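You operate a simulated robot arm through the tools that you are given. There is no shell and no other tool. Be economical: measure what you need, move in short steps, check, and stop when the job is done.

The job below is to be done with a simulated two-armed robot. You get a single attempt, and the scene is never put back.

Task
Unstrap the long BRIDGE carton and carry it to the teal bench.
Fine: by both grips; free the white knob, strap plug back in the low block, white knob to hold again; never tug the strap.

It is judged by the outcome, as a careful person would: the job done as asked, and still so three seconds after it is handed in. It fails if anything else is knocked over, pushed out of place, dropped, spilled or broken.

Robot
Two 7-joint arms with fingered hands on one trunk, on a base that drives. Base frame: it is fixed to the floor where the robot stands at the start and does not move with it; the origin is under the middle of the robot, x ahead of it, y to its left, z up. Units: mm, rad, N and s.
The left shoulder is at the start at [40, 146, 1280], the right one opposite. With the tool pointing down near the work surface each hand reaches from about 100 to 680 mm from the robot's upright axis, wherever it stands, measured 20 degrees to its own side. Places, roughly: low block [500, -300, 800]; top of the teal bench [700, -2100, 800]; white strap knob [500, 100, 800]. Payload 4 kg a hand.
The tool frame of a hand sits at the grasp point between the pads (the TCP): z along the fingers, y along the line on which they close. The tips reach 26 mm beyond it. The gripper opens to 148 mm. The gripper's body begins 73 mm behind the TCP. The gripper is a hand of 3 fingers: y runs from the thumb to the fingers, the wrist lies at [0, 0, -224] in the tool frame.
Orientation is told as [roll, pitch, yaw] about the base's x, y, z axes, in that order, counted from this pose: with the fingers straight down and closing along the base's y, the tool's x points along the base's -x, its y along +y and its z along -z.

Tools
- The arms move only by the tool step_arm. It takes "left_increments", "right_increments" or both (then of equal length, played together; a hand with none holds still); each is a list of rows, each an object (a shift or turn left out is 0) with "delta_pos": the shift along the tool's x, y, z in cm, a list of three; "dr": the turn, a rotation vector about the tool's x, y, z in rad, a list of three. In form: [{"delta_pos": [tx, ty, tz], "dr": [rx, ry, rz]}, ...]. A call has 1 to 8 rows; each row shifts and turns the commanded pose from where the row before left it, along the tool's axes as they then stand. A row lasts 0.2 s, in which the tool goes at most 50 mm and 0.15 rad; a call with a longer step from one row to the next is refused whole. Where a pose cannot be reached the arm comes as near as it can. A force on the tool above 40 N (or 10 N above the force at the start of the call, whichever is more), or a blocked arm, ends the call early, and 0.2 s more pass. In this call time passes only in rows, and 0.2 s behind the last. It gives the time, the measured TCP pose, the force on the tool (base axes), the opening and the grip force at its end, in the units of the frame above (readings bear some noise), with the torque about the TCP (base axes, N m) and any sound that the robot's microphone picked up.
- Cameras (640 x 400 px; columns grow to the right, rows downward): "scene" is now at [100, -19.8, 1496.2]; the picture's right is [-0.25, -0.97, 0.00], its down [-0.67, 0.17, -0.73] and it looks along [0.70, -0.18, -0.69] (base axes); focal length 260 px, centre (320, 200). "left" rides on the left gripper at [-68, -39, -90] in its tool frame; the picture's right is [0.50, -0.87, 0.00], its down [0.66, 0.38, -0.65] and it looks along [0.57, 0.33, 0.76] (tool axes); focal length 222 px, centre (320, 200). "right" rides on the right gripper at [68, -39, -90] in its tool frame; the picture's right is [0.50, 0.87, 0.00], its down [-0.66, 0.38, -0.65] and it looks along [-0.57, 0.33, 0.76] (tool axes); focal length 222 px, centre (320, 200).
- camera(camera): a new picture of that camera. It takes no simulated time.
- move_column(by): slides the trunk up (or, below 0, down) by that many mm; the arms and the scene camera ride with it, the base frame stays. It gives what a move gives, with no picture.
- drive_base(legs): drives the robot by 1 to 6 legs, each [ahead, left, turn to the left] in mm, mm and rad, along the robot's own axes; the way and the turn of a leg run together, so that a leg with both is an arc; at most 1500 mm and 3.142 rad a leg. The arms and the cameras ride along, it lands a little off, and it stops where it bumps. It gives what a move gives.
- curl_fingers(finger1, finger2, thumb_bend, hand): sets how far each is bent, from 0 (flat) to 100 (curled in); at 30 the hand is open as for a grip, at 70 the pads meet at the TCP. One left out holds its place. A second passes; each finger stops where it meets its share of the squeeze, and holds until it gets a number again. It is the only way to open and close the hand. It gives what a move gives, with no picture; readings hold the bend of each and the force on the fingers (four entries, about 0 where the hand has none), thumb and palm.
- pan_tilt(pan, tilt): turns the head with the scene camera to pan (to the left, within 1.501 rad either way) and tilt (down, from -0.506 to 1.204), counted from straight ahead of the robot. It gives what a move gives.
- point_at(camera, pixels): for up to 12 pixels [column, row] of the newest picture of that camera ("zoom" is the newest enlarged one), the place [x, y, z] in the base frame of the surface seen there, good to about 3 mm. It takes no simulated time.
- inspect(camera, box): a new picture of the part [left, top, right, bottom] of that camera's present view, enlarged. It takes no simulated time.
- job_done(): hands the job in; it is judged then, once.

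Work in short steps. Measure before you move; look again where a grasp or a placing could have gone wrong, and mend it. You have 80 turns and 62 pictures in all, those below and enlarged ones among them. Open the grippers and draw the arms clear of the work before you hand the job in, unless the task says otherwise; then end with one line.

The tools are called after "Request:" by a JSON object that holds its "api" and its "payload". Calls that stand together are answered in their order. step_arm: Moves the arms, as the interface text tells. Its arguments: {"type":"object","properties":{"left_increments":{"type":"array"},"right_increments":{"type":"array"}},"required":[]} The other tools are called the same way: move_column (by) slides the trunk up or down; curl_fingers (finger1, finger2, thumb_bend, hand) moves the fingers one by one; drive_base (legs) drives the base; pan_tilt (pan, tilt) turns the head that bears the scene camera; camera (camera) takes a picture; point_at (camera, pixels) gives the place of the surface under pixels of a picture; inspect (camera, box) takes an enlarged picture of a part of a camera's view; job_done () hands the job in.

At the start:

```text
clock: 0.0
left_tool_pos: [445.8, 73.6, 1216.6]
left_tool_rot: [-0.001, 0.003, 0.0]
left_contact_force: [0.2, -0.2, 0.2]
left_ft_torque: [0.03, 0.02, 0.0]
left_finger_gap: 147.7
left_grasp_force: 0.0
left_shape: jaw
left_bend: [30.0, 30.0, 30.0]
left_finger forces: [0.1, 0.0, 0.1, 0.0, 0.0, 0.1]
right_tool_pos: [364.5, -264.4, 1236.4]
right_tool_rot: [0.002, 0.001, 0.001]
right_contact_force: [-0.1, -0.2, -0.6]
right_ft_torque: [0.03, 0.01, 0.0]
right_finger_gap: 148.1
right_grasp_force: 0.0
right_shape: jaw
right_bend: [30.0, 30.0, 30.0]
right_finger forces: [0.0, 0.0, 0.0, 0.0, 0.0, 0.0]
trunk travel left (down, up): [-450.0, 56.0]
robot x, y, heading: [-1.5, 2.1, 0.002]
head pan, tilt: [-0.253, 0.757]
```

scene: 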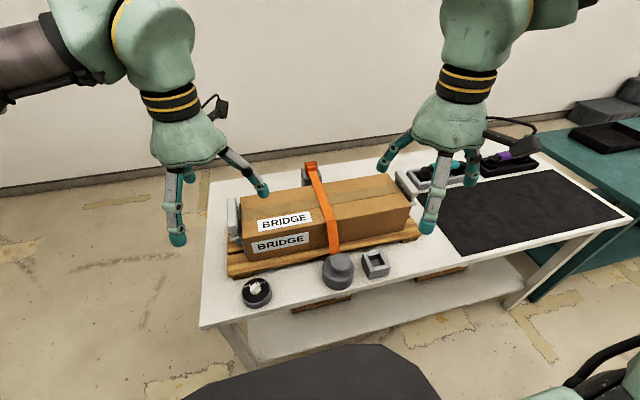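
right: 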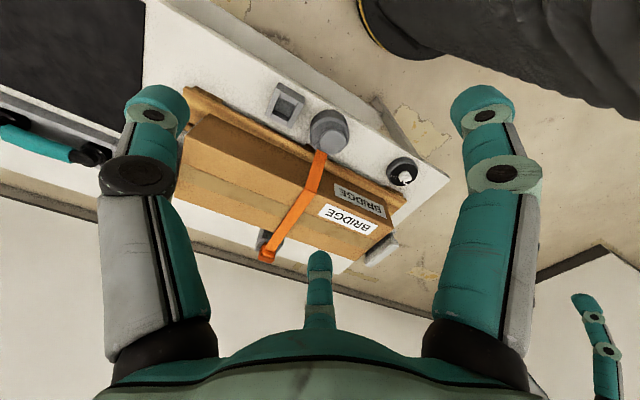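
left: 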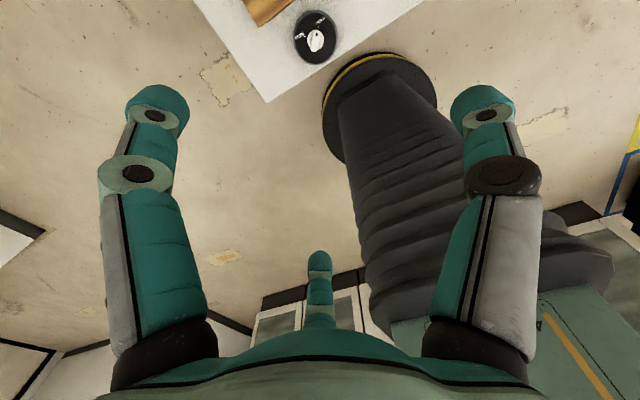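

The scene shows the strapped BRIDGE carton, white knob at about (257,290), a round gray thing at (338,270) and a square block at (375,264). I enlarge these first.

Request:
{"api": "inspect", "payload": {"camera": "scene", "box": [200, 150, 440, 320]}}

Request:
{"api": "inspect", "payload": {"camera": "scene", "box": [220, 240, 400, 320]}}

```text
2.35 times, centred on (320, 235) of scene
```

zoom: 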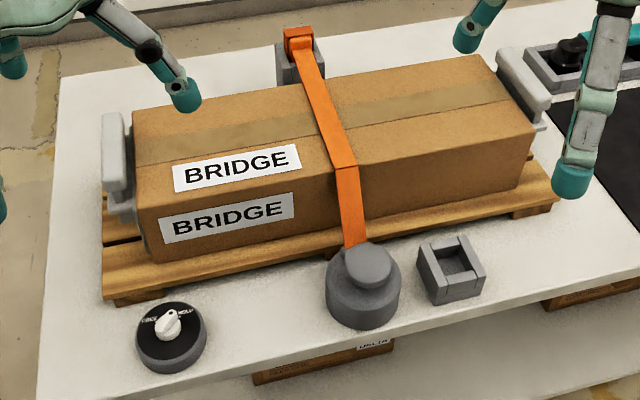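

```text
3.56 times, centred on (310, 280) of scene
```

zoom: 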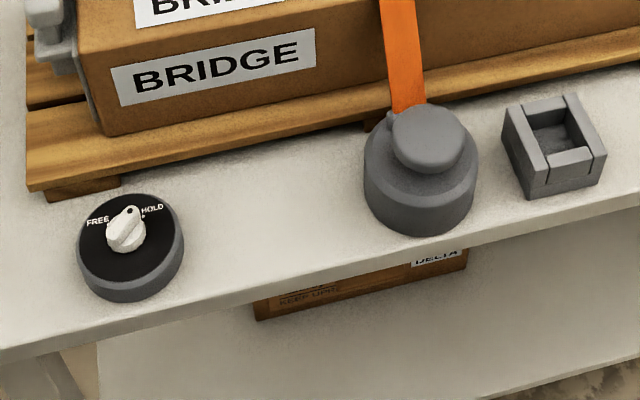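

Measure the knob, plug, socket block, grips and carton corners in the two-times zoom. The newest zoom is the closer one.

Request:
{"api": "point_at", "payload": {"camera": "zoom", "pixels": [[131, 213], [120, 246], [124, 230], [100, 220], [155, 208], [165, 240], [428, 150], [393, 120], [462, 150], [420, 195], [520, 105], [567, 135]]}}

Request:
{"api": "point_at", "payload": {"camera": "scene", "pixels": [[232, 200], [236, 230], [402, 176], [412, 188], [243, 200], [248, 260], [411, 204], [320, 220], [311, 163], [311, 180], [366, 260], [388, 258]]}}

Request:
{"api": "inspect", "payload": {"camera": "right", "box": [240, 70, 440, 195]}}

```text
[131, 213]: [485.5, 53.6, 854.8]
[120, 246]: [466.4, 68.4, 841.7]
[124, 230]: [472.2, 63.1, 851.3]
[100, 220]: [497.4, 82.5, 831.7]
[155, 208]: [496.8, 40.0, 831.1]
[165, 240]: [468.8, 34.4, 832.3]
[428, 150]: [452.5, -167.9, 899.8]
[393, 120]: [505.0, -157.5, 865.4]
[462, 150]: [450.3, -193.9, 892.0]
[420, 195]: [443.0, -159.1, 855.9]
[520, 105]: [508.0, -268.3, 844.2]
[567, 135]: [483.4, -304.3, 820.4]
```

```text
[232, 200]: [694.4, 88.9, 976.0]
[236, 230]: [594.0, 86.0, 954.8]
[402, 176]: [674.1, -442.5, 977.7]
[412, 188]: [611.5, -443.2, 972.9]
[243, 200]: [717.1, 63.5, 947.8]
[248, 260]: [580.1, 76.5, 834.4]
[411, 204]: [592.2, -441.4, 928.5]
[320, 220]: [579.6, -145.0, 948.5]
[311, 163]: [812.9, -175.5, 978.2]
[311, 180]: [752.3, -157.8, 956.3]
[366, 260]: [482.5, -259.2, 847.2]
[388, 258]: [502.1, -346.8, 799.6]
```

```text
3.20 times, centred on (340, 132) of right
```

zoom: 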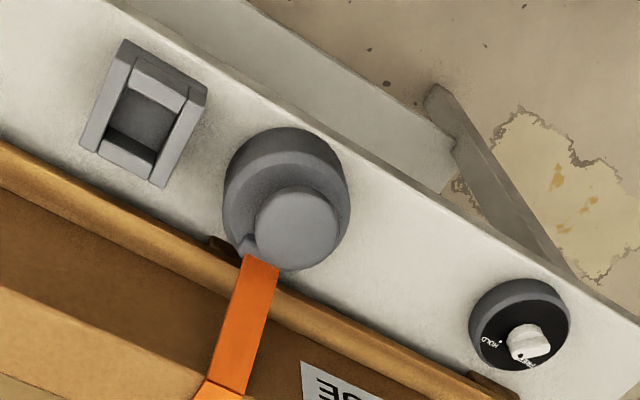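

Carton top is z≈948, front x≈580; knob centre ≈[475,60,850], plug cap ≈[455,-170,900], low block ≈[490,-290,845]. I bring both hands lower (still well above everything) for close pictures.

Request:
{"api": "step_arm", "payload": {"left_increments": [{"delta_pos": [0, 0, 3.2]}, {"delta_pos": [0, 0, 3.2]}, {"delta_pos": [0, 0, 3.2]}, {"delta_pos": [0, 0, 3.2]}, {"delta_pos": [0, 0, 3.2]}], "right_increments": [{"delta_pos": [-0.6, 1.28, 3.0]}, {"delta_pos": [-0.6, 1.28, 3.0]}, {"delta_pos": [-0.6, 1.28, 3.0]}, {"delta_pos": [-0.6, 1.28, 3.0]}, {"delta_pos": [-0.6, 1.28, 3.0]}]}}

Request:
{"api": "camera", "payload": {"camera": "left"}}

Request:
{"api": "camera", "payload": {"camera": "right"}}

```text
clock: 1.2
left_tool_pos: [447.2, 74.0, 1054.9]
left_tool_rot: [-0.001, 0.003, 0.001]
left_contact_force: [-1.0, -0.9, 0.0]
left_ft_torque: [0.03, 0.01, 0.01]
left_finger_gap: 148.1
left_grasp_force: 0.0
left_shape: jaw
left_bend: [30.0, 30.0, 30.0]
left_finger forces: [0.1, 0.0, 0.0, 0.0, 0.0, 0.1]
right_tool_pos: [396.0, -200.7, 1085.7]
right_tool_rot: [0.002, 0.002, 0.001]
right_contact_force: [0.6, 0.0, -0.4]
right_ft_torque: [-0.01, 0.0, 0.03]
right_finger_gap: 148.1
right_grasp_force: 0.0
right_shape: jaw
right_bend: [30.0, 30.0, 30.0]
right_finger forces: [0.0, 0.1, 0.0, 0.1, 0.1, 0.1]
trunk travel left (down, up): [-450.0, 56.0]
robot x, y, heading: [0.0, -3.2, -0.003]
head pan, tilt: [-0.253, 0.757]
```

```text
55 pictures are left
```

left: 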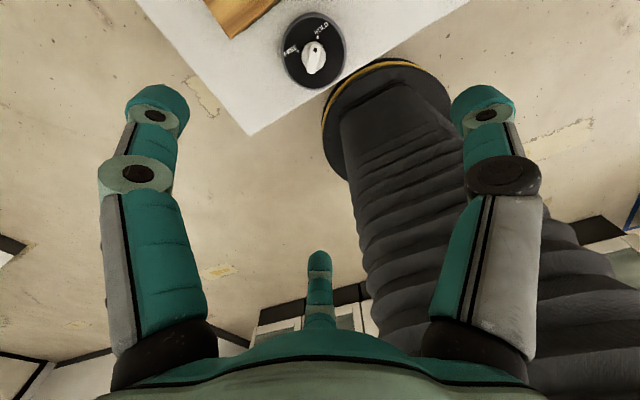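

```text
54 pictures are left
```

right: 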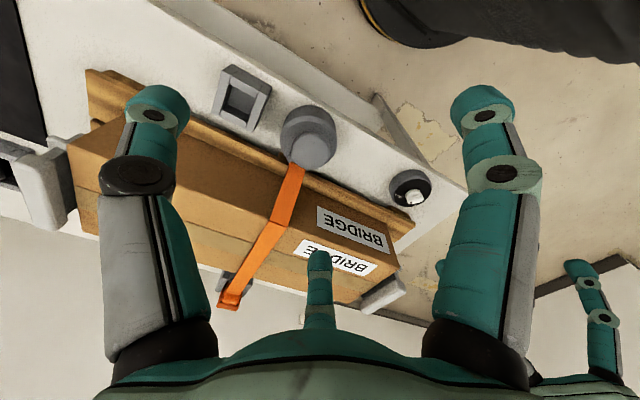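

The knob is at left-picture (314,58) and points toward HOLD. I enlarge it, and the plug with socket in the right camera.

Request:
{"api": "inspect", "payload": {"camera": "left", "box": [264, 5, 360, 95]}}

Request:
{"api": "point_at", "payload": {"camera": "left", "pixels": [[318, 46], [310, 70], [314, 58], [290, 48], [322, 30], [285, 60], [345, 55], [250, 125]]}}

Request:
{"api": "inspect", "payload": {"camera": "right", "box": [200, 50, 360, 190]}}

Request:
{"api": "point_at", "payload": {"camera": "right", "pixels": [[308, 130], [290, 130], [325, 130], [308, 115], [308, 148], [300, 160], [240, 98], [223, 75], [267, 92], [220, 112], [250, 125], [240, 80]]}}

```text
4.44 times, centred on (312, 50) of left
```

zoom: 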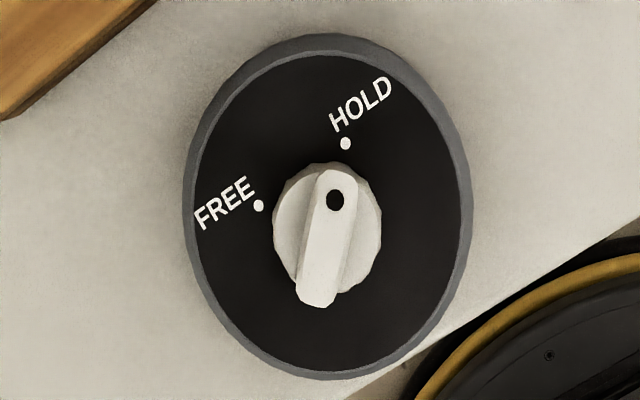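

```text
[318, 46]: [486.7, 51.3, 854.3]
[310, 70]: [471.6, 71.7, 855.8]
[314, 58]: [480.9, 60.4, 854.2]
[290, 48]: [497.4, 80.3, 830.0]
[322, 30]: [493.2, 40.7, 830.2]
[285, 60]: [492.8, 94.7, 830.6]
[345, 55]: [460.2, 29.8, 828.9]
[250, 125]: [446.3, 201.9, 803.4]
```

```text
2.86 times, centred on (280, 120) of right
```

zoom: 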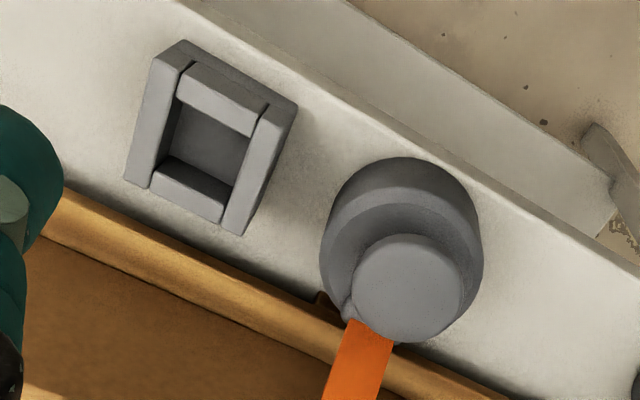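

```text
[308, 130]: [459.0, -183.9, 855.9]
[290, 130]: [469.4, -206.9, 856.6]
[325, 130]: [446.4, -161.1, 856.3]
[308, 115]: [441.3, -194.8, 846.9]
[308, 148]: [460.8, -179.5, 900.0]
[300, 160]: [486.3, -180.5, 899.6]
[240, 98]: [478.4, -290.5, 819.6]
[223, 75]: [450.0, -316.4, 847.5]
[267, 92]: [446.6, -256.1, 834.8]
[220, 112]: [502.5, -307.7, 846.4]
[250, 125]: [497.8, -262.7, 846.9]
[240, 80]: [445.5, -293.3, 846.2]
```

The pointer bar runs from [487,51] to [472,72] (direction ≈ -53°, at HOLD), bar top z≈855, dial top 830; FREE lies about 100° to the left. I measure the label dots precisely, and yaw the left hand -0.934 so its fingers close across the bar.

Request:
{"api": "point_at", "payload": {"camera": "left", "pixels": [[318, 37], [298, 51], [280, 50], [346, 45], [318, 83], [316, 15], [312, 48], [323, 63]]}}

Request:
{"api": "step_arm", "payload": {"left_increments": [{"delta_pos": [0, 0, 1.2], "dr": [0, 0, 0.1334]}, {"delta_pos": [0, 0, 1.2], "dr": [0, 0, 0.1334]}, {"delta_pos": [0, 0, 1.2], "dr": [0, 0, 0.1334]}, {"delta_pos": [0, 0, 1.2], "dr": [0, 0, 0.1334]}, {"delta_pos": [0, 0, 1.2], "dr": [0, 0, 0.1334]}, {"delta_pos": [0, 0, 1.2], "dr": [0, 0, 0.1334]}, {"delta_pos": [0, 0, 1.2], "dr": [0, 0, 0.1334]}]}}

Request:
{"api": "camera", "payload": {"camera": "left"}}

```text
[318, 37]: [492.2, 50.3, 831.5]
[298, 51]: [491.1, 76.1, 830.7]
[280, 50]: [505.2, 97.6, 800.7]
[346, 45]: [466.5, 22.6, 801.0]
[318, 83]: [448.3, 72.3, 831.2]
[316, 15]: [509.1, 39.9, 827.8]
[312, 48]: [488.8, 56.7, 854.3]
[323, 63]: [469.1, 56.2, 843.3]
```

```text
clock: 2.8
left_tool_pos: [444.3, 74.5, 973.2]
left_tool_rot: [-0.003, 0.0, -0.936]
left_contact_force: [0.0, 0.3, 0.1]
left_ft_torque: [0.0, 0.03, 0.03]
left_finger_gap: 147.8
left_grasp_force: 0.1
left_shape: jaw
left_bend: [30.0, 30.0, 30.0]
left_finger forces: [0.0, 0.0, 0.1, 0.1, 0.0, 0.0]
right_tool_pos: [394.4, -201.0, 1086.0]
right_tool_rot: [0.0, 0.0, -0.001]
right_contact_force: [0.9, -0.3, 0.6]
right_ft_torque: [0.02, 0.03, -0.02]
right_finger_gap: 147.9
right_grasp_force: 0.0
right_shape: jaw
right_bend: [30.0, 30.0, 30.0]
right_finger forces: [0.0, 0.1, 0.1, 0.1, 0.0, 0.0]
trunk travel left (down, up): [-450.0, 56.0]
robot x, y, heading: [3.8, -0.8, 0.002]
head pan, tilt: [-0.253, 0.757]
```

```text
51 pictures are left
```

left: 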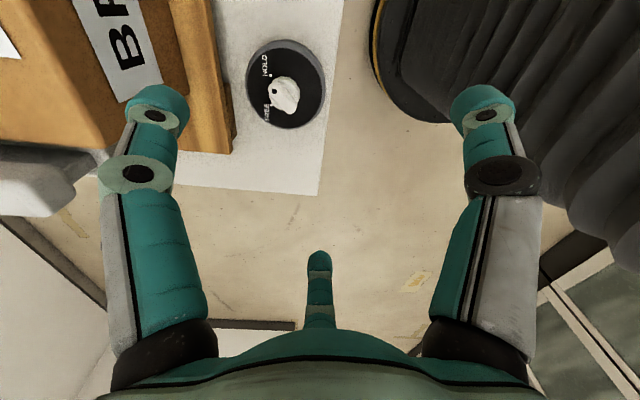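

The knob is now seen closer at (284,92). I zoom to get the bar's direction and the pivot.

Request:
{"api": "inspect", "payload": {"camera": "left", "box": [235, 30, 335, 135]}}

```text
3.81 times, centred on (285, 82) of left
```

zoom: 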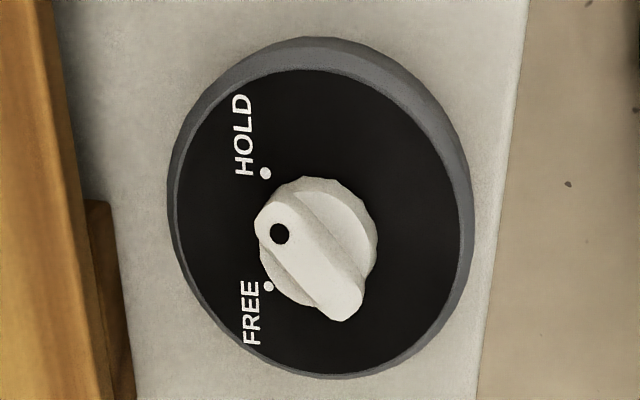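

Request:
{"api": "point_at", "payload": {"camera": "zoom", "pixels": [[279, 234], [345, 303], [312, 268], [265, 173], [268, 287], [300, 69], [315, 373], [176, 200], [460, 240], [335, 195], [290, 290], [360, 240]]}}

```text
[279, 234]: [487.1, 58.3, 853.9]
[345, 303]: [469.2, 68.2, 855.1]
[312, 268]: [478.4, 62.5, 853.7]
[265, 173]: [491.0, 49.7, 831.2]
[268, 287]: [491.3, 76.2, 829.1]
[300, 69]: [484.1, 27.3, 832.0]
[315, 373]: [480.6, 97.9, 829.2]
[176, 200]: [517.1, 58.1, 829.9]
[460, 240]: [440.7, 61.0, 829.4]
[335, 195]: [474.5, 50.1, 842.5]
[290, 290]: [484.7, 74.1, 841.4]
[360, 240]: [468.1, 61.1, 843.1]
```

Back-projected bar angle ≈ -43°, dots at ±46° around pivot [478.5,62.5]: so HOLD is -45°, FREE +45°. I yaw to -45° and move over the pivot, stopping with tips just above the knob.

Request:
{"api": "step_arm", "payload": {"left_increments": [{"dr": [0, 0, -0.149]}, {"delta_pos": [-1.63, 0.79, 2.0]}, {"delta_pos": [-1.64, 0.78, 2.0]}, {"delta_pos": [0, 0, 2.0]}, {"delta_pos": [0, 0, 1.5]}]}}

Request:
{"api": "curl_fingers", "payload": {"hand": "left", "finger1": 55, "finger2": 55, "thumb_bend": 55}}

Request:
{"api": "camera", "payload": {"camera": "left"}}

```text
clock: 4.0
left_tool_pos: [479.9, 61.1, 896.7]
left_tool_rot: [-0.002, 0.0, -0.785]
left_contact_force: [0.1, 0.3, -0.6]
left_ft_torque: [-0.02, -0.04, 0.03]
left_finger_gap: 148.1
left_grasp_force: 0.0
left_shape: jaw
left_bend: [30.0, 30.0, 30.0]
left_finger forces: [0.0, 0.0, 0.0, 0.1, 0.1, 0.0]
right_tool_pos: [394.7, -200.3, 1086.4]
right_tool_rot: [0.002, 0.0, 0.0]
right_contact_force: [0.0, -0.5, 0.3]
right_ft_torque: [0.0, -0.01, 0.02]
right_finger_gap: 148.1
right_grasp_force: 0.0
right_shape: jaw
right_bend: [30.0, 30.0, 30.0]
right_finger forces: [0.1, 0.0, 0.0, 0.0, 0.0, 0.0]
trunk travel left (down, up): [-450.0, 56.0]
robot x, y, heading: [-2.3, -0.2, -0.004]
head pan, tilt: [-0.253, 0.757]
```

```text
clock: 5.0
left_tool_pos: [478.6, 60.9, 896.4]
left_tool_rot: [-0.002, -0.001, -0.784]
left_contact_force: [-0.9, -0.3, -0.4]
left_ft_torque: [-0.05, 0.0, -0.01]
left_finger_gap: 46.3
left_grasp_force: 0.2
left_shape: fingers
left_bend: [55.0, 55.0, 55.0]
left_finger forces: [0.0, 0.1, 0.0, 0.1, 0.1, 0.0]
right_tool_pos: [393.8, -201.9, 1086.4]
right_tool_rot: [0.002, 0.0, -0.001]
right_contact_force: [0.5, 0.1, 0.2]
right_ft_torque: [-0.02, -0.02, -0.05]
right_finger_gap: 148.1
right_grasp_force: 0.1
right_shape: jaw
right_bend: [30.0, 30.0, 30.0]
right_finger forces: [0.0, 0.0, 0.0, 0.0, 0.1, 0.1]
trunk travel left (down, up): [-450.0, 56.0]
robot x, y, heading: [1.9, -1.0, -0.002]
head pan, tilt: [-0.253, 0.757]
```

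```text
49 pictures are left
```

left: 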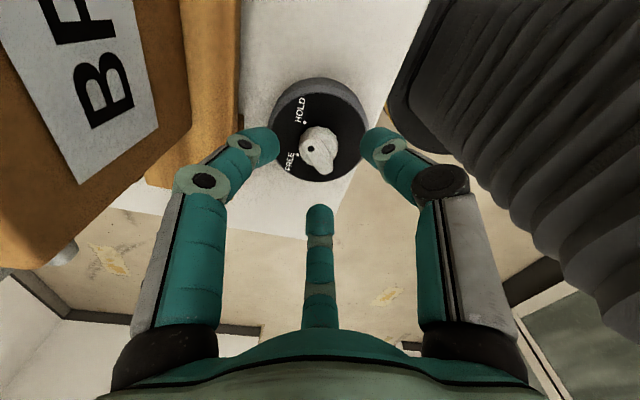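

The fingers (gap 46) encircle the knob below. I lower to z≈862 so tips are ~6 mm above the dial, then close gently.

Request:
{"api": "step_arm", "payload": {"left_increments": [{"delta_pos": [0, 0.1, 1.2]}, {"delta_pos": [0, 0, 1.2]}, {"delta_pos": [0, 0, 1.0]}]}}

Request:
{"api": "curl_fingers", "payload": {"hand": "left", "finger1": 70, "finger2": 70, "thumb_bend": 70}}

Request:
{"api": "camera", "payload": {"camera": "left"}}

```text
clock: 5.8
left_tool_pos: [479.4, 61.1, 864.4]
left_tool_rot: [-0.001, -0.001, -0.783]
left_contact_force: [0.1, 0.0, 3.2]
left_ft_torque: [0.07, 0.01, 0.0]
left_finger_gap: 46.0
left_grasp_force: 1.4
left_shape: fingers
left_bend: [55.0, 55.0, 55.0]
left_finger forces: [0.4, 2.2, 0.1, 0.0, 0.1, 0.0]
right_tool_pos: [393.3, -202.0, 1086.7]
right_tool_rot: [0.001, 0.0, 0.001]
right_contact_force: [1.2, 0.4, 0.9]
right_ft_torque: [0.01, 0.0, -0.02]
right_finger_gap: 147.5
right_grasp_force: 0.0
right_shape: jaw
right_bend: [30.0, 30.0, 30.0]
right_finger forces: [0.1, 0.0, 0.1, 0.1, 0.1, 0.0]
trunk travel left (down, up): [-450.0, 56.0]
robot x, y, heading: [0.4, 1.5, 0.002]
head pan, tilt: [-0.253, 0.757]
```

```text
clock: 6.8
left_tool_pos: [479.5, 61.1, 862.9]
left_tool_rot: [-0.001, 0.0, -0.785]
left_contact_force: [-1.2, -1.4, -2.7]
left_ft_torque: [-0.06, 0.11, 0.0]
left_finger_gap: 19.9
left_grasp_force: 10.6
left_shape: fingers
left_bend: [63.0, 62.0, 65.0]
left_finger forces: [5.7, 6.0, 0.1, 0.0, 8.7, 0.0]
right_tool_pos: [395.1, -200.9, 1086.9]
right_tool_rot: [0.0, 0.0, 0.0]
right_contact_force: [0.0, -0.4, -0.6]
right_ft_torque: [-0.03, 0.02, -0.02]
right_finger_gap: 148.1
right_grasp_force: 0.1
right_shape: jaw
right_bend: [30.0, 30.0, 30.0]
right_finger forces: [0.0, 0.0, 0.0, 0.0, 0.0, 0.1]
trunk travel left (down, up): [-450.0, 56.0]
robot x, y, heading: [-3.0, -2.1, 0.0]
head pan, tilt: [-0.253, 0.757]
```

```text
48 pictures are left
```

left: 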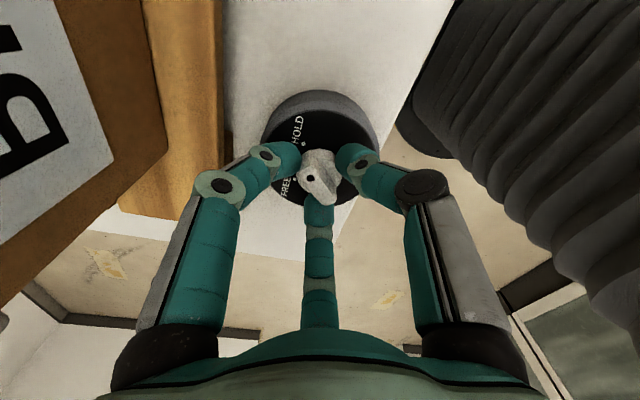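

All three fingers hold the knob (5.7/6.0/8.7 N). I start turning it left toward FREE.

Request:
{"api": "step_arm", "payload": {"left_increments": [{"dr": [0, 0, -0.12]}, {"dr": [0, 0, -0.12]}, {"dr": [0, 0, -0.12]}, {"dr": [0, 0, -0.12]}, {"dr": [0, 0, -0.12]}, {"dr": [0, 0, -0.12]}, {"dr": [0, 0, -0.12]}]}}

Request:
{"api": "camera", "payload": {"camera": "left"}}

```text
clock: 8.4
left_tool_pos: [479.5, 60.6, 864.4]
left_tool_rot: [-0.001, 0.0, 0.059]
left_contact_force: [-0.1, -2.0, -5.8]
left_ft_torque: [-0.1, 0.02, -0.04]
left_finger_gap: 20.0
left_grasp_force: 9.9
left_shape: fingers
left_bend: [63.0, 62.0, 65.0]
left_finger forces: [5.3, 6.0, 0.1, 0.1, 8.3, 0.0]
right_tool_pos: [394.9, -202.9, 1086.0]
right_tool_rot: [0.001, 0.0, 0.0]
right_contact_force: [1.0, 0.0, 0.7]
right_ft_torque: [-0.01, 0.0, 0.0]
right_finger_gap: 148.0
right_grasp_force: 0.0
right_shape: jaw
right_bend: [30.0, 30.0, 30.0]
right_finger forces: [0.0, 0.1, 0.0, 0.0, 0.1, 0.1]
trunk travel left (down, up): [-450.0, 56.0]
robot x, y, heading: [5.4, -3.1, 0.0]
head pan, tilt: [-0.253, 0.757]
```

```text
47 pictures are left
```

left: 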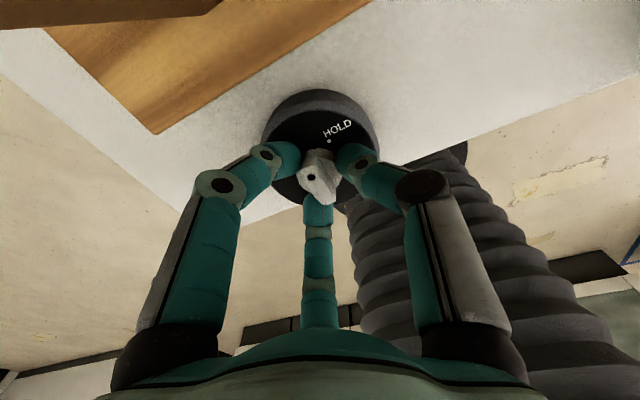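

The knob follows the hand (dot stays between fingers, HOLD mark has swung). I turn the remaining 0.73 rad.

Request:
{"api": "step_arm", "payload": {"left_increments": [{"dr": [0, 0, -0.122]}, {"dr": [0, 0, -0.122]}, {"dr": [0, 0, -0.122]}, {"dr": [0, 0, -0.122]}, {"dr": [0, 0, -0.122]}, {"dr": [0, 0, -0.122]}]}}

Request:
{"api": "camera", "payload": {"camera": "left"}}

Request:
{"api": "inspect", "payload": {"camera": "scene", "box": [200, 150, 440, 320]}}

```text
clock: 9.8
left_tool_pos: [480.0, 61.0, 863.6]
left_tool_rot: [0.0, 0.001, 0.792]
left_contact_force: [-1.0, -1.1, -3.6]
left_ft_torque: [-0.08, -0.02, 0.0]
left_finger_gap: 19.9
left_grasp_force: 10.5
left_shape: fingers
left_bend: [63.0, 62.0, 65.0]
left_finger forces: [5.6, 6.4, 0.0, 0.0, 8.2, 0.1]
right_tool_pos: [396.1, -200.6, 1086.3]
right_tool_rot: [0.0, 0.0, 0.0]
right_contact_force: [-0.3, 0.8, -0.1]
right_ft_torque: [0.0, -0.02, 0.03]
right_finger_gap: 148.0
right_grasp_force: 0.1
right_shape: jaw
right_bend: [30.0, 30.0, 30.0]
right_finger forces: [0.0, 0.0, 0.0, 0.0, 0.0, 0.0]
trunk travel left (down, up): [-450.0, 56.0]
robot x, y, heading: [3.8, -0.8, 0.0]
head pan, tilt: [-0.253, 0.757]
```

```text
46 pictures are left
```

left: 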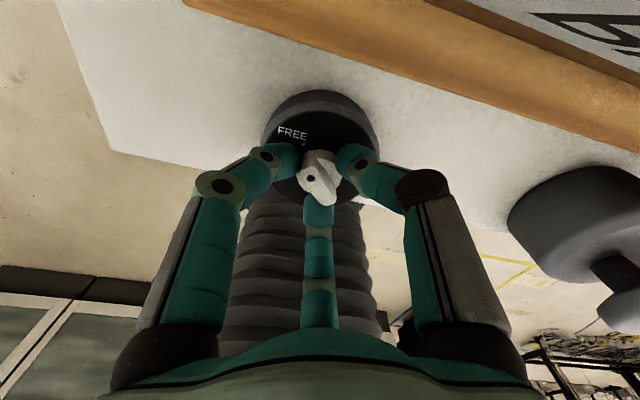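

```text
2.35 times, centred on (320, 235) of scene
```

zoom: 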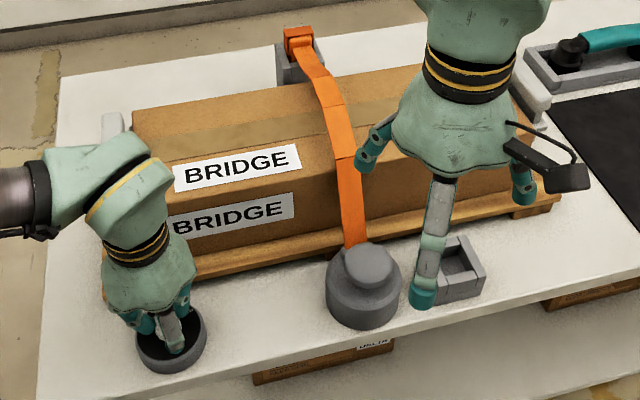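

The strap now hangs slack: knob is FREE. I open the left hand, raise it clear, and bring the right hand over the plug with yaw +45° so the strap passes between its fingers.

Request:
{"api": "curl_fingers", "payload": {"hand": "left", "finger1": 50, "finger2": 50, "thumb_bend": 50}}

Request:
{"api": "step_arm", "payload": {"left_increments": [{"delta_pos": [0, 0, -2]}, {"delta_pos": [0, 0, -3]}, {"delta_pos": [0, 0, -3]}, {"delta_pos": [0, 0, -2]}, {}, {}, {}, {}], "right_increments": [{"delta_pos": [-3.25, 1.25, 0]}, {"delta_pos": [-3.25, 1.25, 0]}, {"delta_pos": [0, 0, 1.4], "dr": [0, 0, -0.131]}, {"delta_pos": [0, 0, 1.4], "dr": [0, 0, -0.131]}, {"delta_pos": [0, 0, 1.4], "dr": [0, 0, -0.131]}, {"delta_pos": [0, 0, 1.4], "dr": [0, 0, -0.131]}, {"delta_pos": [0, 0, 1.4], "dr": [0, 0, -0.131]}, {"delta_pos": [0, 0, 1.4], "dr": [0, 0, -0.131]}]}}

Request:
{"api": "camera", "payload": {"camera": "right"}}

Request:
{"api": "camera", "payload": {"camera": "left"}}

```text
clock: 10.8
left_tool_pos: [480.3, 60.4, 863.3]
left_tool_rot: [-0.003, 0.002, 0.787]
left_contact_force: [1.0, -0.2, -0.5]
left_ft_torque: [-0.03, 0.01, 0.0]
left_finger_gap: 61.5
left_grasp_force: 0.0
left_shape: fingers
left_bend: [50.0, 50.0, 50.0]
left_finger forces: [0.0, 0.0, 0.0, 0.0, 0.1, 0.0]
right_tool_pos: [394.7, -200.8, 1085.6]
right_tool_rot: [0.002, 0.0, 0.0]
right_contact_force: [0.0, 0.4, 0.3]
right_ft_torque: [-0.01, 0.02, 0.0]
right_finger_gap: 147.9
right_grasp_force: 0.0
right_shape: jaw
right_bend: [30.0, 30.0, 30.0]
right_finger forces: [0.1, 0.0, 0.1, 0.0, 0.0, 0.0]
trunk travel left (down, up): [-450.0, 56.0]
robot x, y, heading: [-1.3, 1.0, -0.001]
head pan, tilt: [-0.253, 0.757]
```

```text
clock: 12.6
left_tool_pos: [480.9, 61.6, 963.5]
left_tool_rot: [0.001, 0.002, 0.789]
left_contact_force: [0.2, 0.6, -0.2]
left_ft_torque: [-0.01, -0.03, -0.01]
left_finger_gap: 61.9
left_grasp_force: 0.1
left_shape: fingers
left_bend: [50.0, 50.0, 50.0]
left_finger forces: [0.1, 0.0, 0.0, 0.1, 0.0, 0.1]
right_tool_pos: [450.6, -191.3, 1011.5]
right_tool_rot: [0.002, -0.001, 0.787]
right_contact_force: [-0.7, 0.4, 0.3]
right_ft_torque: [0.02, 0.01, 0.0]
right_finger_gap: 148.0
right_grasp_force: 0.1
right_shape: jaw
right_bend: [30.0, 30.0, 30.0]
right_finger forces: [0.0, 0.1, 0.0, 0.0, 0.0, 0.1]
right hand out of reach, approached as far as the arm can: row 6, 7, 8
trunk travel left (down, up): [-450.0, 56.0]
robot x, y, heading: [3.3, -1.6, 0.002]
head pan, tilt: [-0.253, 0.757]
```

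```text
44 pictures are left
```

right: 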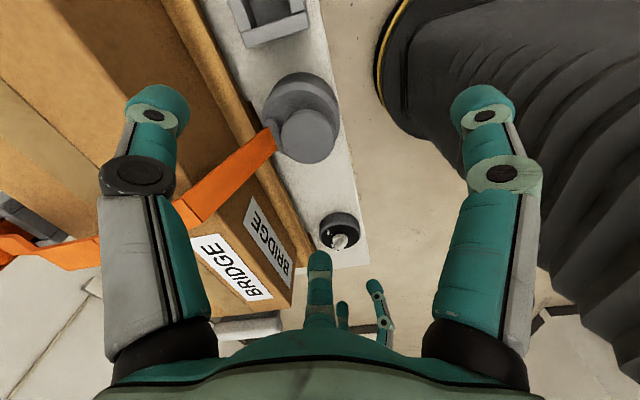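

```text
43 pictures are left
```

left: 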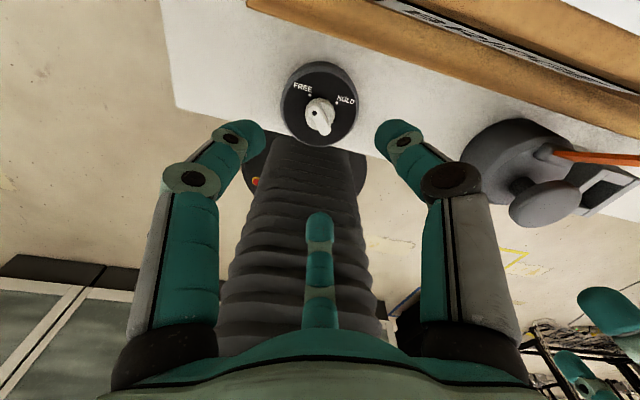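

The right arm cannot hold yaw +45° here; I'll use yaw about -60° instead. First I zoom the left view to see the plug's shape at (530,185) and the knob at FREE.

Request:
{"api": "inspect", "payload": {"camera": "left", "box": [440, 100, 640, 240]}}

Request:
{"api": "inspect", "payload": {"camera": "right", "box": [220, 0, 360, 180]}}

Request:
{"api": "inspect", "payload": {"camera": "left", "box": [270, 50, 370, 150]}}

```text
2.86 times, centred on (540, 170) of left
```

zoom: 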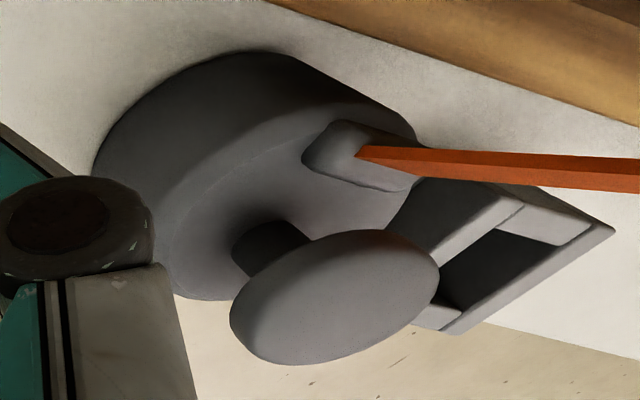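

```text
2.22 times, centred on (290, 90) of right
```

zoom: 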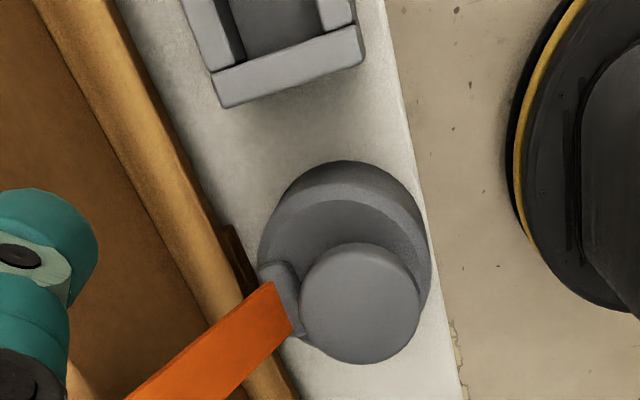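

```text
4.00 times, centred on (320, 100) of left
```

zoom: 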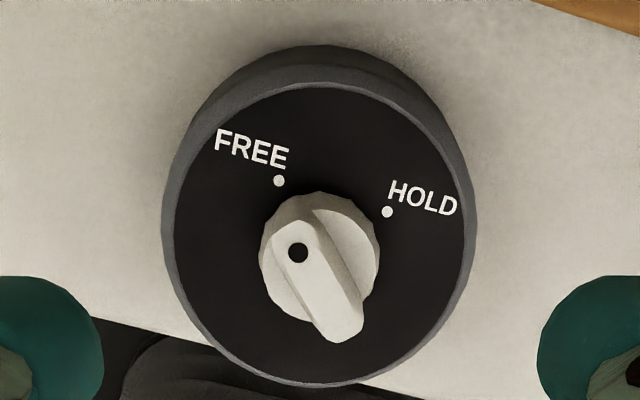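

The plug is a mushroom: a cap on a stem rising from the drum, with the strap's ear beside it; the knob points at FREE. I measure the cap, ear and block.

Request:
{"api": "point_at", "payload": {"camera": "right", "pixels": [[308, 136], [284, 136], [332, 136], [308, 112], [308, 160], [277, 124], [281, 133], [275, 150], [290, 100], [264, 32], [300, 20], [265, 10]]}}

Request:
{"api": "step_arm", "payload": {"right_increments": [{"delta_pos": [0, 0, -1], "dr": [0, 0, 0.15]}, {"dr": [0, 0, 0.15]}, {"dr": [0, 0, 0.15]}, {"dr": [0, 0, 0.15]}, {"dr": [0, 0, 0.15]}, {"dr": [0, 0, 0.15]}, {"dr": [0, 0, 0.15]}, {"dr": [0, 0, 0.15]}]}}

```text
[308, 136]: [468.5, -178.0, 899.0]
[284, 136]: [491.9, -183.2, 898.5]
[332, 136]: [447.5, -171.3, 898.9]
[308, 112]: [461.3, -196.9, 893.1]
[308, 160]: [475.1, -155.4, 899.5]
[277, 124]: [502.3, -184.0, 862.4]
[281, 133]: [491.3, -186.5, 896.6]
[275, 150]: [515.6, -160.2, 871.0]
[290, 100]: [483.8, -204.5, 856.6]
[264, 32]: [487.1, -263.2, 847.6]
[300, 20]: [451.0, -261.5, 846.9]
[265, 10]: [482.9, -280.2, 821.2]
```

```text
clock: 14.4
left_tool_pos: [480.7, 61.8, 964.2]
left_tool_rot: [0.001, 0.002, 0.79]
left_contact_force: [0.2, -0.1, 0.7]
left_ft_torque: [0.03, -0.01, 0.02]
left_finger_gap: 61.7
left_grasp_force: 0.0
left_shape: fingers
left_bend: [50.0, 50.0, 50.0]
left_finger forces: [0.0, 0.0, 0.0, 0.0, 0.0, 0.0]
right_tool_pos: [452.1, -192.5, 1022.7]
right_tool_rot: [0.0, 0.0, -0.416]
right_contact_force: [0.4, 0.0, 0.6]
right_ft_torque: [-0.04, 0.03, -0.01]
right_finger_gap: 147.8
right_grasp_force: 0.0
right_shape: jaw
right_bend: [30.0, 30.0, 30.0]
right_finger forces: [0.0, 0.0, 0.0, 0.1, 0.1, 0.0]
trunk travel left (down, up): [-450.0, 56.0]
robot x, y, heading: [-2.0, 1.3, -0.003]
head pan, tilt: [-0.253, 0.757]
```

Cap centre ≈[469,-176.5], dia ≈46, top 899; ear at ≈[508,-173] (toward +x). I turn on to yaw -75° and centre above the cap.

Request:
{"api": "step_arm", "payload": {"right_increments": [{"dr": [0, 0, 0.149]}, {"dr": [0, 0, 0.149]}, {"dr": [0, 0, 0.149]}, {"dr": [0, 0, 0.149]}, {"dr": [0, 0, 0.149]}, {"dr": [0, 0, 0.148]}, {"delta_pos": [1.11, 2.05, 2.0]}, {"delta_pos": [0, 0, 4.0]}]}}

Request:
{"api": "curl_fingers", "payload": {"hand": "right", "finger1": 43, "finger2": 43, "thumb_bend": 43}}

Request:
{"api": "camera", "payload": {"camera": "right"}}

```text
clock: 16.2
left_tool_pos: [481.4, 62.7, 965.9]
left_tool_rot: [0.0, 0.003, 0.789]
left_contact_force: [0.5, 0.4, 0.7]
left_ft_torque: [0.01, 0.02, 0.0]
left_finger_gap: 62.0
left_grasp_force: 0.1
left_shape: fingers
left_bend: [50.0, 50.0, 50.0]
left_finger forces: [0.0, 0.0, 0.0, 0.1, 0.1, 0.1]
right_tool_pos: [533.5, -319.8, 1110.8]
right_tool_rot: [-0.002, 0.005, -1.303]
right_contact_force: [0.5, 1.5, -0.5]
right_ft_torque: [0.0, -0.02, -0.02]
right_finger_gap: 147.8
right_grasp_force: 0.0
right_shape: jaw
right_bend: [30.0, 30.0, 30.0]
right_finger forces: [0.0, 0.0, 0.1, 0.1, 0.0, 0.1]
right hand out of reach, approached as far as the arm can: row 2, 3, 4, 5, 6, 7, 8
trunk travel left (down, up): [-450.0, 56.0]
robot x, y, heading: [1.2, -0.2, -0.001]
head pan, tilt: [-0.253, 0.757]
```

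```text
clock: 17.2
left_tool_pos: [481.1, 62.4, 964.1]
left_tool_rot: [0.001, 0.002, 0.788]
left_contact_force: [0.3, -0.2, 0.7]
left_ft_torque: [-0.01, -0.01, 0.01]
left_finger_gap: 62.0
left_grasp_force: 0.1
left_shape: fingers
left_bend: [50.0, 50.0, 50.0]
left_finger forces: [0.0, 0.0, 0.0, 0.1, 0.1, 0.0]
right_tool_pos: [534.5, -318.6, 1111.5]
right_tool_rot: [-0.003, 0.005, -1.304]
right_contact_force: [0.1, 0.2, 0.8]
right_ft_torque: [0.01, -0.03, 0.01]
right_finger_gap: 85.8
right_grasp_force: 0.0
right_shape: fingers
right_bend: [43.0, 43.0, 43.0]
right_finger forces: [0.0, 0.0, 0.0, 0.1, 0.0, 0.1]
trunk travel left (down, up): [-450.0, 56.0]
robot x, y, heading: [-2.7, -0.0, 0.005]
head pan, tilt: [-0.253, 0.757]
```

```text
39 pictures are left
```

right: 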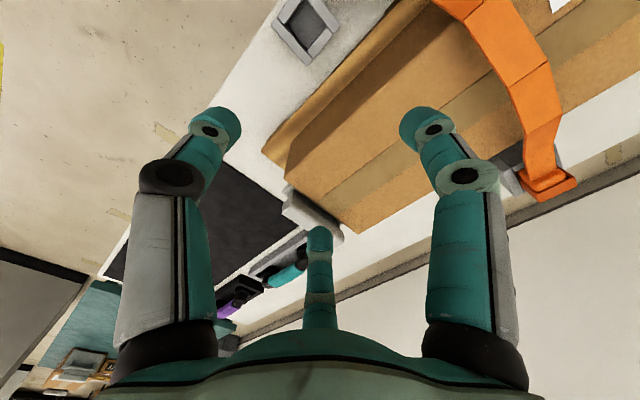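

Yaw -75° is out of reach too and the hand swung aside (safe, above everything at z 1111). I'll return to yaw ≈+0.3, which also leaves the ear clear (fingers at 167°, 47°, thumb -73°).

Request:
{"api": "step_arm", "payload": {"right_increments": [{"dr": [0, 0, -0.149]}, {"dr": [0, 0, -0.149]}, {"dr": [0, 0, -0.149]}, {"dr": [0, 0, -0.149]}, {"dr": [0, 0, -0.149]}, {"dr": [0, 0, -0.149]}, {"dr": [0, 0, -0.149]}, {"dr": [0, 0, -0.149]}]}}

```text
clock: 19.0
left_tool_pos: [480.9, 61.2, 964.4]
left_tool_rot: [-0.001, 0.001, 0.788]
left_contact_force: [0.6, 0.5, 0.4]
left_ft_torque: [0.0, 0.0, -0.02]
left_finger_gap: 61.8
left_grasp_force: 0.0
left_shape: fingers
left_bend: [50.0, 50.0, 50.0]
left_finger forces: [0.0, 0.0, 0.1, 0.0, 0.0, 0.0]
right_tool_pos: [532.4, -318.9, 1112.4]
right_tool_rot: [0.002, 0.0, -0.111]
right_contact_force: [-0.3, 0.8, -0.1]
right_ft_torque: [0.02, -0.01, 0.02]
right_finger_gap: 85.8
right_grasp_force: 0.1
right_shape: fingers
right_bend: [43.0, 43.0, 43.0]
right_finger forces: [0.1, 0.1, 0.1, 0.0, 0.0, 0.0]
trunk travel left (down, up): [-450.0, 56.0]
robot x, y, heading: [3.4, -2.1, -0.001]
head pan, tilt: [-0.253, 0.757]
```

Yaw -0.11, position intact. Rotate to +0.3 and travel over the cap, lowering a little.

Request:
{"api": "step_arm", "payload": {"right_increments": [{"dr": [0, 0, -0.137]}, {"dr": [0, 0, -0.137]}, {"dr": [0, 0, -0.137]}, {"delta_pos": [0.46, 3.87, 0]}, {"delta_pos": [0.46, 3.87, 0]}, {"delta_pos": [0.46, 3.87, 0]}, {"delta_pos": [0.47, 3.88, 1.5]}, {"delta_pos": [0, 0, 4.5]}]}}

Request:
{"api": "camera", "payload": {"camera": "right"}}

```text
clock: 20.8
left_tool_pos: [482.0, 62.6, 963.6]
left_tool_rot: [0.002, 0.002, 0.789]
left_contact_force: [0.9, -0.7, 0.6]
left_ft_torque: [0.0, 0.02, -0.01]
left_finger_gap: 61.8
left_grasp_force: 0.1
left_shape: fingers
left_bend: [50.0, 50.0, 50.0]
left_finger forces: [0.0, 0.1, 0.0, 0.0, 0.1, 0.1]
right_tool_pos: [470.3, -177.0, 1052.6]
right_tool_rot: [0.004, -0.001, 0.297]
right_contact_force: [0.1, -0.4, 0.2]
right_ft_torque: [-0.04, 0.03, -0.01]
right_finger_gap: 85.7
right_grasp_force: 0.1
right_shape: fingers
right_bend: [43.0, 43.0, 43.0]
right_finger forces: [0.0, 0.1, 0.0, 0.1, 0.0, 0.1]
trunk travel left (down, up): [-450.0, 56.0]
robot x, y, heading: [0.2, -1.1, 0.0]
head pan, tilt: [-0.253, 0.757]
```

```text
38 pictures are left
```

right: 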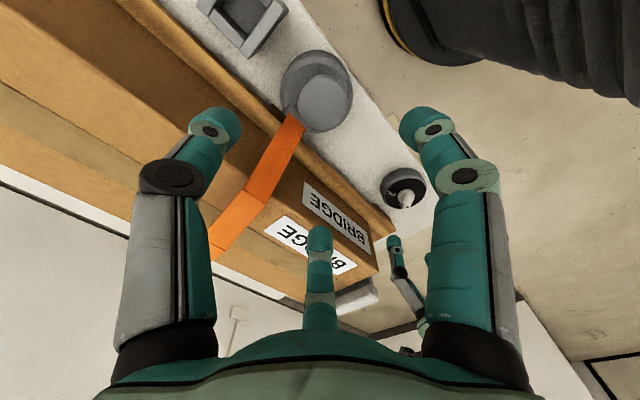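

Centred above the cap (323,104). I check the cap centre once and descend to z≈930.

Request:
{"api": "point_at", "payload": {"camera": "right", "pixels": [[323, 104], [302, 104], [344, 104], [323, 84], [323, 126], [296, 105], [290, 130]]}}

Request:
{"api": "step_arm", "payload": {"right_increments": [{"delta_pos": [0, 0, 4]}, {"delta_pos": [0, 0, 4]}, {"delta_pos": [0, 0, 3.8]}]}}

Request:
{"api": "camera", "payload": {"camera": "right"}}

```text
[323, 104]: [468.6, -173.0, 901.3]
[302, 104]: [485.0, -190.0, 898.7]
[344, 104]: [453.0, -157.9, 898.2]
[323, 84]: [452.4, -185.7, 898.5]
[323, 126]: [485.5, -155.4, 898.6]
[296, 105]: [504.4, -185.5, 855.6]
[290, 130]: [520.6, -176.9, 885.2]
```

```text
clock: 21.6
left_tool_pos: [480.0, 61.6, 963.9]
left_tool_rot: [0.001, 0.002, 0.789]
left_contact_force: [0.7, 0.4, -0.7]
left_ft_torque: [0.0, 0.01, 0.02]
left_finger_gap: 61.5
left_grasp_force: 0.0
left_shape: fingers
left_bend: [50.0, 50.0, 50.0]
left_finger forces: [0.1, 0.1, 0.1, 0.0, 0.0, 0.0]
right_tool_pos: [443.1, -221.6, 974.0]
right_tool_rot: [0.002, -0.002, 0.297]
right_contact_force: [-0.4, 0.3, -0.1]
right_ft_torque: [0.0, 0.01, -0.01]
right_finger_gap: 85.6
right_grasp_force: 0.2
right_shape: fingers
right_bend: [43.0, 43.0, 43.0]
right_finger forces: [0.1, 0.0, 0.1, 0.0, 0.0, 0.0]
right hand out of reach, approached as far as the arm can: row 1, 2, 3
trunk travel left (down, up): [-450.0, 56.0]
robot x, y, heading: [1.5, -2.6, -0.001]
head pan, tilt: [-0.253, 0.757]
```

```text
37 pictures are left
```

right: 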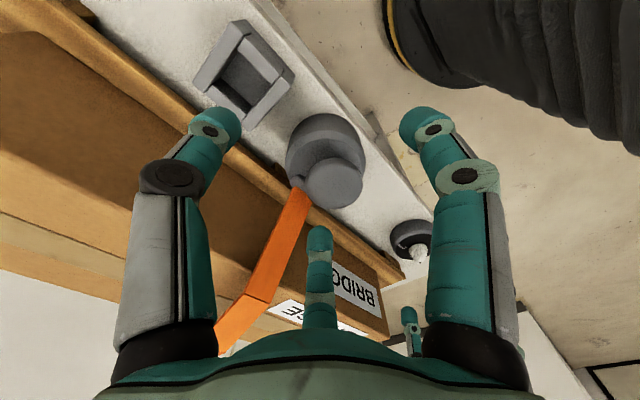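

The right arm can't go lower in this configuration (now at [443,-222,974], clear of everything). I raise both hands 150 mm and then lower the trunk 150 mm, to ease the reach.

Request:
{"api": "step_arm", "payload": {"left_increments": [{"delta_pos": [0, 0, -4]}, {"delta_pos": [0, 0, -4]}, {"delta_pos": [0, 0, -4]}, {"delta_pos": [0, 0, -3]}], "right_increments": [{"delta_pos": [0, 0, -4]}, {"delta_pos": [0, 0, -4]}, {"delta_pos": [0, 0, -4]}, {"delta_pos": [0, 0, -3]}]}}

Request:
{"api": "move_column", "payload": {"by": -150}}

```text
clock: 22.6
left_tool_pos: [478.4, 61.9, 1113.8]
left_tool_rot: [-0.001, 0.0, 0.786]
left_contact_force: [-0.4, -0.1, 0.5]
left_ft_torque: [-0.06, 0.01, -0.06]
left_finger_gap: 61.6
left_grasp_force: 0.1
left_shape: fingers
left_bend: [50.0, 50.0, 50.0]
left_finger forces: [0.0, 0.1, 0.0, 0.0, 0.1, 0.0]
right_tool_pos: [442.0, -220.4, 1122.6]
right_tool_rot: [0.002, 0.0, 0.297]
right_contact_force: [0.1, -1.1, -0.1]
right_ft_torque: [-0.04, 0.0, 0.0]
right_finger_gap: 85.5
right_grasp_force: 0.1
right_shape: fingers
right_bend: [43.0, 43.0, 43.0]
right_finger forces: [0.0, 0.0, 0.0, 0.0, 0.0, 0.1]
trunk travel left (down, up): [-450.0, 56.0]
robot x, y, heading: [0.6, -0.2, -0.007]
head pan, tilt: [-0.253, 0.757]
```

```text
clock: 24.4
left_tool_pos: [479.3, 60.7, 963.0]
left_tool_rot: [-0.002, 0.003, 0.789]
left_contact_force: [0.5, -0.4, 0.5]
left_ft_torque: [-0.05, -0.01, 0.0]
left_finger_gap: 61.7
left_grasp_force: 0.0
left_shape: fingers
left_bend: [50.0, 50.0, 50.0]
left_finger forces: [0.1, 0.0, 0.0, 0.0, 0.0, 0.0]
right_tool_pos: [442.6, -219.2, 971.9]
right_tool_rot: [0.002, 0.0, 0.297]
right_contact_force: [0.4, -0.1, -0.3]
right_ft_torque: [0.02, -0.01, -0.01]
right_finger_gap: 85.7
right_grasp_force: 0.0
right_shape: fingers
right_bend: [43.0, 43.0, 43.0]
right_finger forces: [0.0, 0.0, 0.0, 0.0, 0.1, 0.1]
trunk travel left (down, up): [-300.0, 206.0]
robot x, y, heading: [-6.2, -3.0, -0.001]
head pan, tilt: [-0.253, 0.757]
```

Trunk lowered. Move laterally over the cap (38 mm/34 mm) at this height.

Request:
{"api": "step_arm", "payload": {"right_increments": [{"delta_pos": [-1.9, 1.72, 0]}, {"delta_pos": [-1.93, 1.72, 0]}]}}

```text
clock: 24.9
left_tool_pos: [479.9, 61.4, 963.1]
left_tool_rot: [0.0, 0.004, 0.788]
left_contact_force: [0.0, 0.0, -0.6]
left_ft_torque: [-0.01, 0.03, 0.0]
left_finger_gap: 62.0
left_grasp_force: 0.1
left_shape: fingers
left_bend: [50.0, 50.0, 50.0]
left_finger forces: [0.0, 0.1, 0.1, 0.0, 0.1, 0.1]
right_tool_pos: [470.0, -176.4, 970.6]
right_tool_rot: [0.0, -0.001, 0.298]
right_contact_force: [-0.2, 0.0, -0.4]
right_ft_torque: [0.0, 0.0, 0.0]
right_finger_gap: 85.5
right_grasp_force: 0.1
right_shape: fingers
right_bend: [43.0, 43.0, 43.0]
right_finger forces: [0.0, 0.1, 0.0, 0.0, 0.0, 0.0]
trunk travel left (down, up): [-300.0, 206.0]
robot x, y, heading: [1.1, 5.5, -0.002]
head pan, tilt: [-0.253, 0.757]
```

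Reached. Lower 45 mm and look at the fingers relative to cap and strap.

Request:
{"api": "step_arm", "payload": {"right_increments": [{"delta_pos": [0, 0, 2.2]}, {"delta_pos": [0, 0, 2.3]}]}}

Request:
{"api": "camera", "payload": {"camera": "right"}}

```text
clock: 25.6
left_tool_pos: [479.9, 61.6, 962.4]
left_tool_rot: [0.0, 0.002, 0.788]
left_contact_force: [0.0, 0.5, 0.3]
left_ft_torque: [-0.01, 0.01, -0.01]
left_finger_gap: 61.7
left_grasp_force: 0.0
left_shape: fingers
left_bend: [50.0, 50.0, 50.0]
left_finger forces: [0.1, 0.0, 0.1, 0.0, 0.0, 0.1]
right_tool_pos: [470.7, -177.1, 925.9]
right_tool_rot: [0.002, 0.0, 0.297]
right_contact_force: [0.0, -0.9, 0.8]
right_ft_torque: [-0.03, 0.03, 0.01]
right_finger_gap: 85.7
right_grasp_force: 0.0
right_shape: fingers
right_bend: [43.0, 43.0, 43.0]
right_finger forces: [0.1, 0.0, 0.1, 0.1, 0.0, 0.0]
trunk travel left (down, up): [-300.0, 206.0]
robot x, y, heading: [-2.2, -1.8, 0.001]
head pan, tilt: [-0.253, 0.757]
```

```text
36 pictures are left
```

right: 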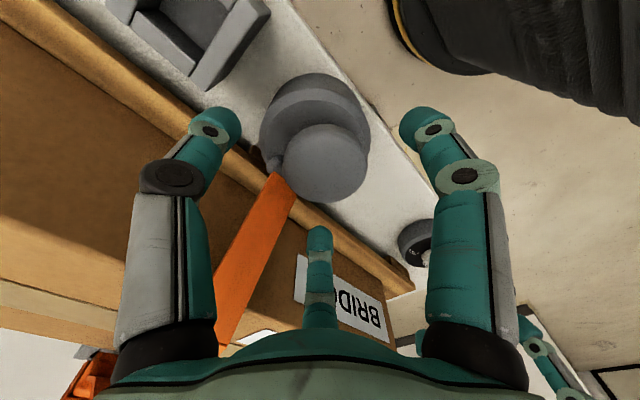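

The cap at (325,162) is centred and the strap runs between the left digit and the middle one. Lower to z≈889 and close.

Request:
{"api": "step_arm", "payload": {"right_increments": [{"delta_pos": [0, 0, 1.9]}, {"delta_pos": [0, 0.1, 1.8]}]}}

Request:
{"api": "curl_fingers", "payload": {"hand": "right", "finger1": 66, "finger2": 66, "thumb_bend": 66}}

Request:
{"api": "camera", "payload": {"camera": "right"}}

```text
clock: 26.1
left_tool_pos: [479.9, 61.7, 964.2]
left_tool_rot: [0.0, 0.003, 0.789]
left_contact_force: [-0.6, 0.8, -0.1]
left_ft_torque: [0.0, -0.04, 0.0]
left_finger_gap: 61.8
left_grasp_force: 0.1
left_shape: fingers
left_bend: [50.0, 50.0, 50.0]
left_finger forces: [0.0, 0.0, 0.1, 0.0, 0.0, 0.0]
right_tool_pos: [467.9, -180.5, 893.1]
right_tool_rot: [0.001, 0.001, 0.299]
right_contact_force: [0.2, -1.2, -0.1]
right_ft_torque: [0.04, -0.03, -0.01]
right_finger_gap: 85.7
right_grasp_force: 0.1
right_shape: fingers
right_bend: [43.0, 43.0, 43.0]
right_finger forces: [0.0, 0.1, 0.1, 0.0, 0.0, 0.0]
right hand out of reach, approached as far as the arm can: row 2
trunk travel left (down, up): [-300.0, 206.0]
robot x, y, heading: [-1.2, 2.2, -0.002]
head pan, tilt: [-0.253, 0.757]
```

```text
clock: 27.1
left_tool_pos: [480.3, 61.2, 962.4]
left_tool_rot: [-0.001, 0.003, 0.788]
left_contact_force: [-1.3, -0.9, -0.3]
left_ft_torque: [0.02, 0.03, 0.0]
left_finger_gap: 61.8
left_grasp_force: 0.1
left_shape: fingers
left_bend: [50.0, 50.0, 50.0]
left_finger forces: [0.0, 0.1, 0.0, 0.0, 0.0, 0.0]
right_tool_pos: [467.7, -180.5, 893.0]
right_tool_rot: [0.002, -0.001, 0.3]
right_contact_force: [1.8, 3.5, -4.7]
right_ft_torque: [-0.01, 0.01, -0.02]
right_finger_gap: 24.6
right_grasp_force: 10.6
right_shape: fingers
right_bend: [61.0, 56.0, 63.0]
right_finger forces: [4.7, 10.2, 0.1, 0.1, 5.4, 0.0]
trunk travel left (down, up): [-300.0, 206.0]
robot x, y, heading: [-1.5, -1.2, 0.001]
head pan, tilt: [-0.253, 0.757]
```

```text
35 pictures are left
```

right: 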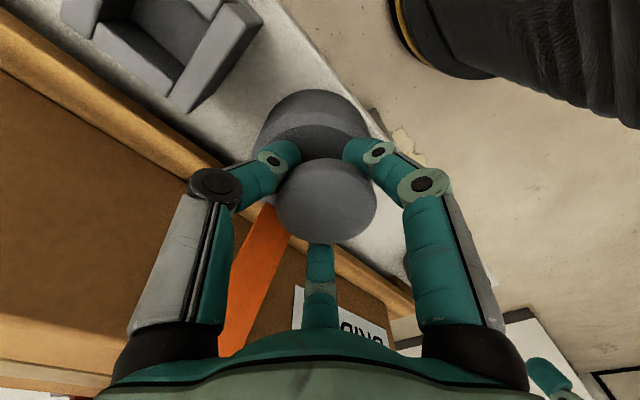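

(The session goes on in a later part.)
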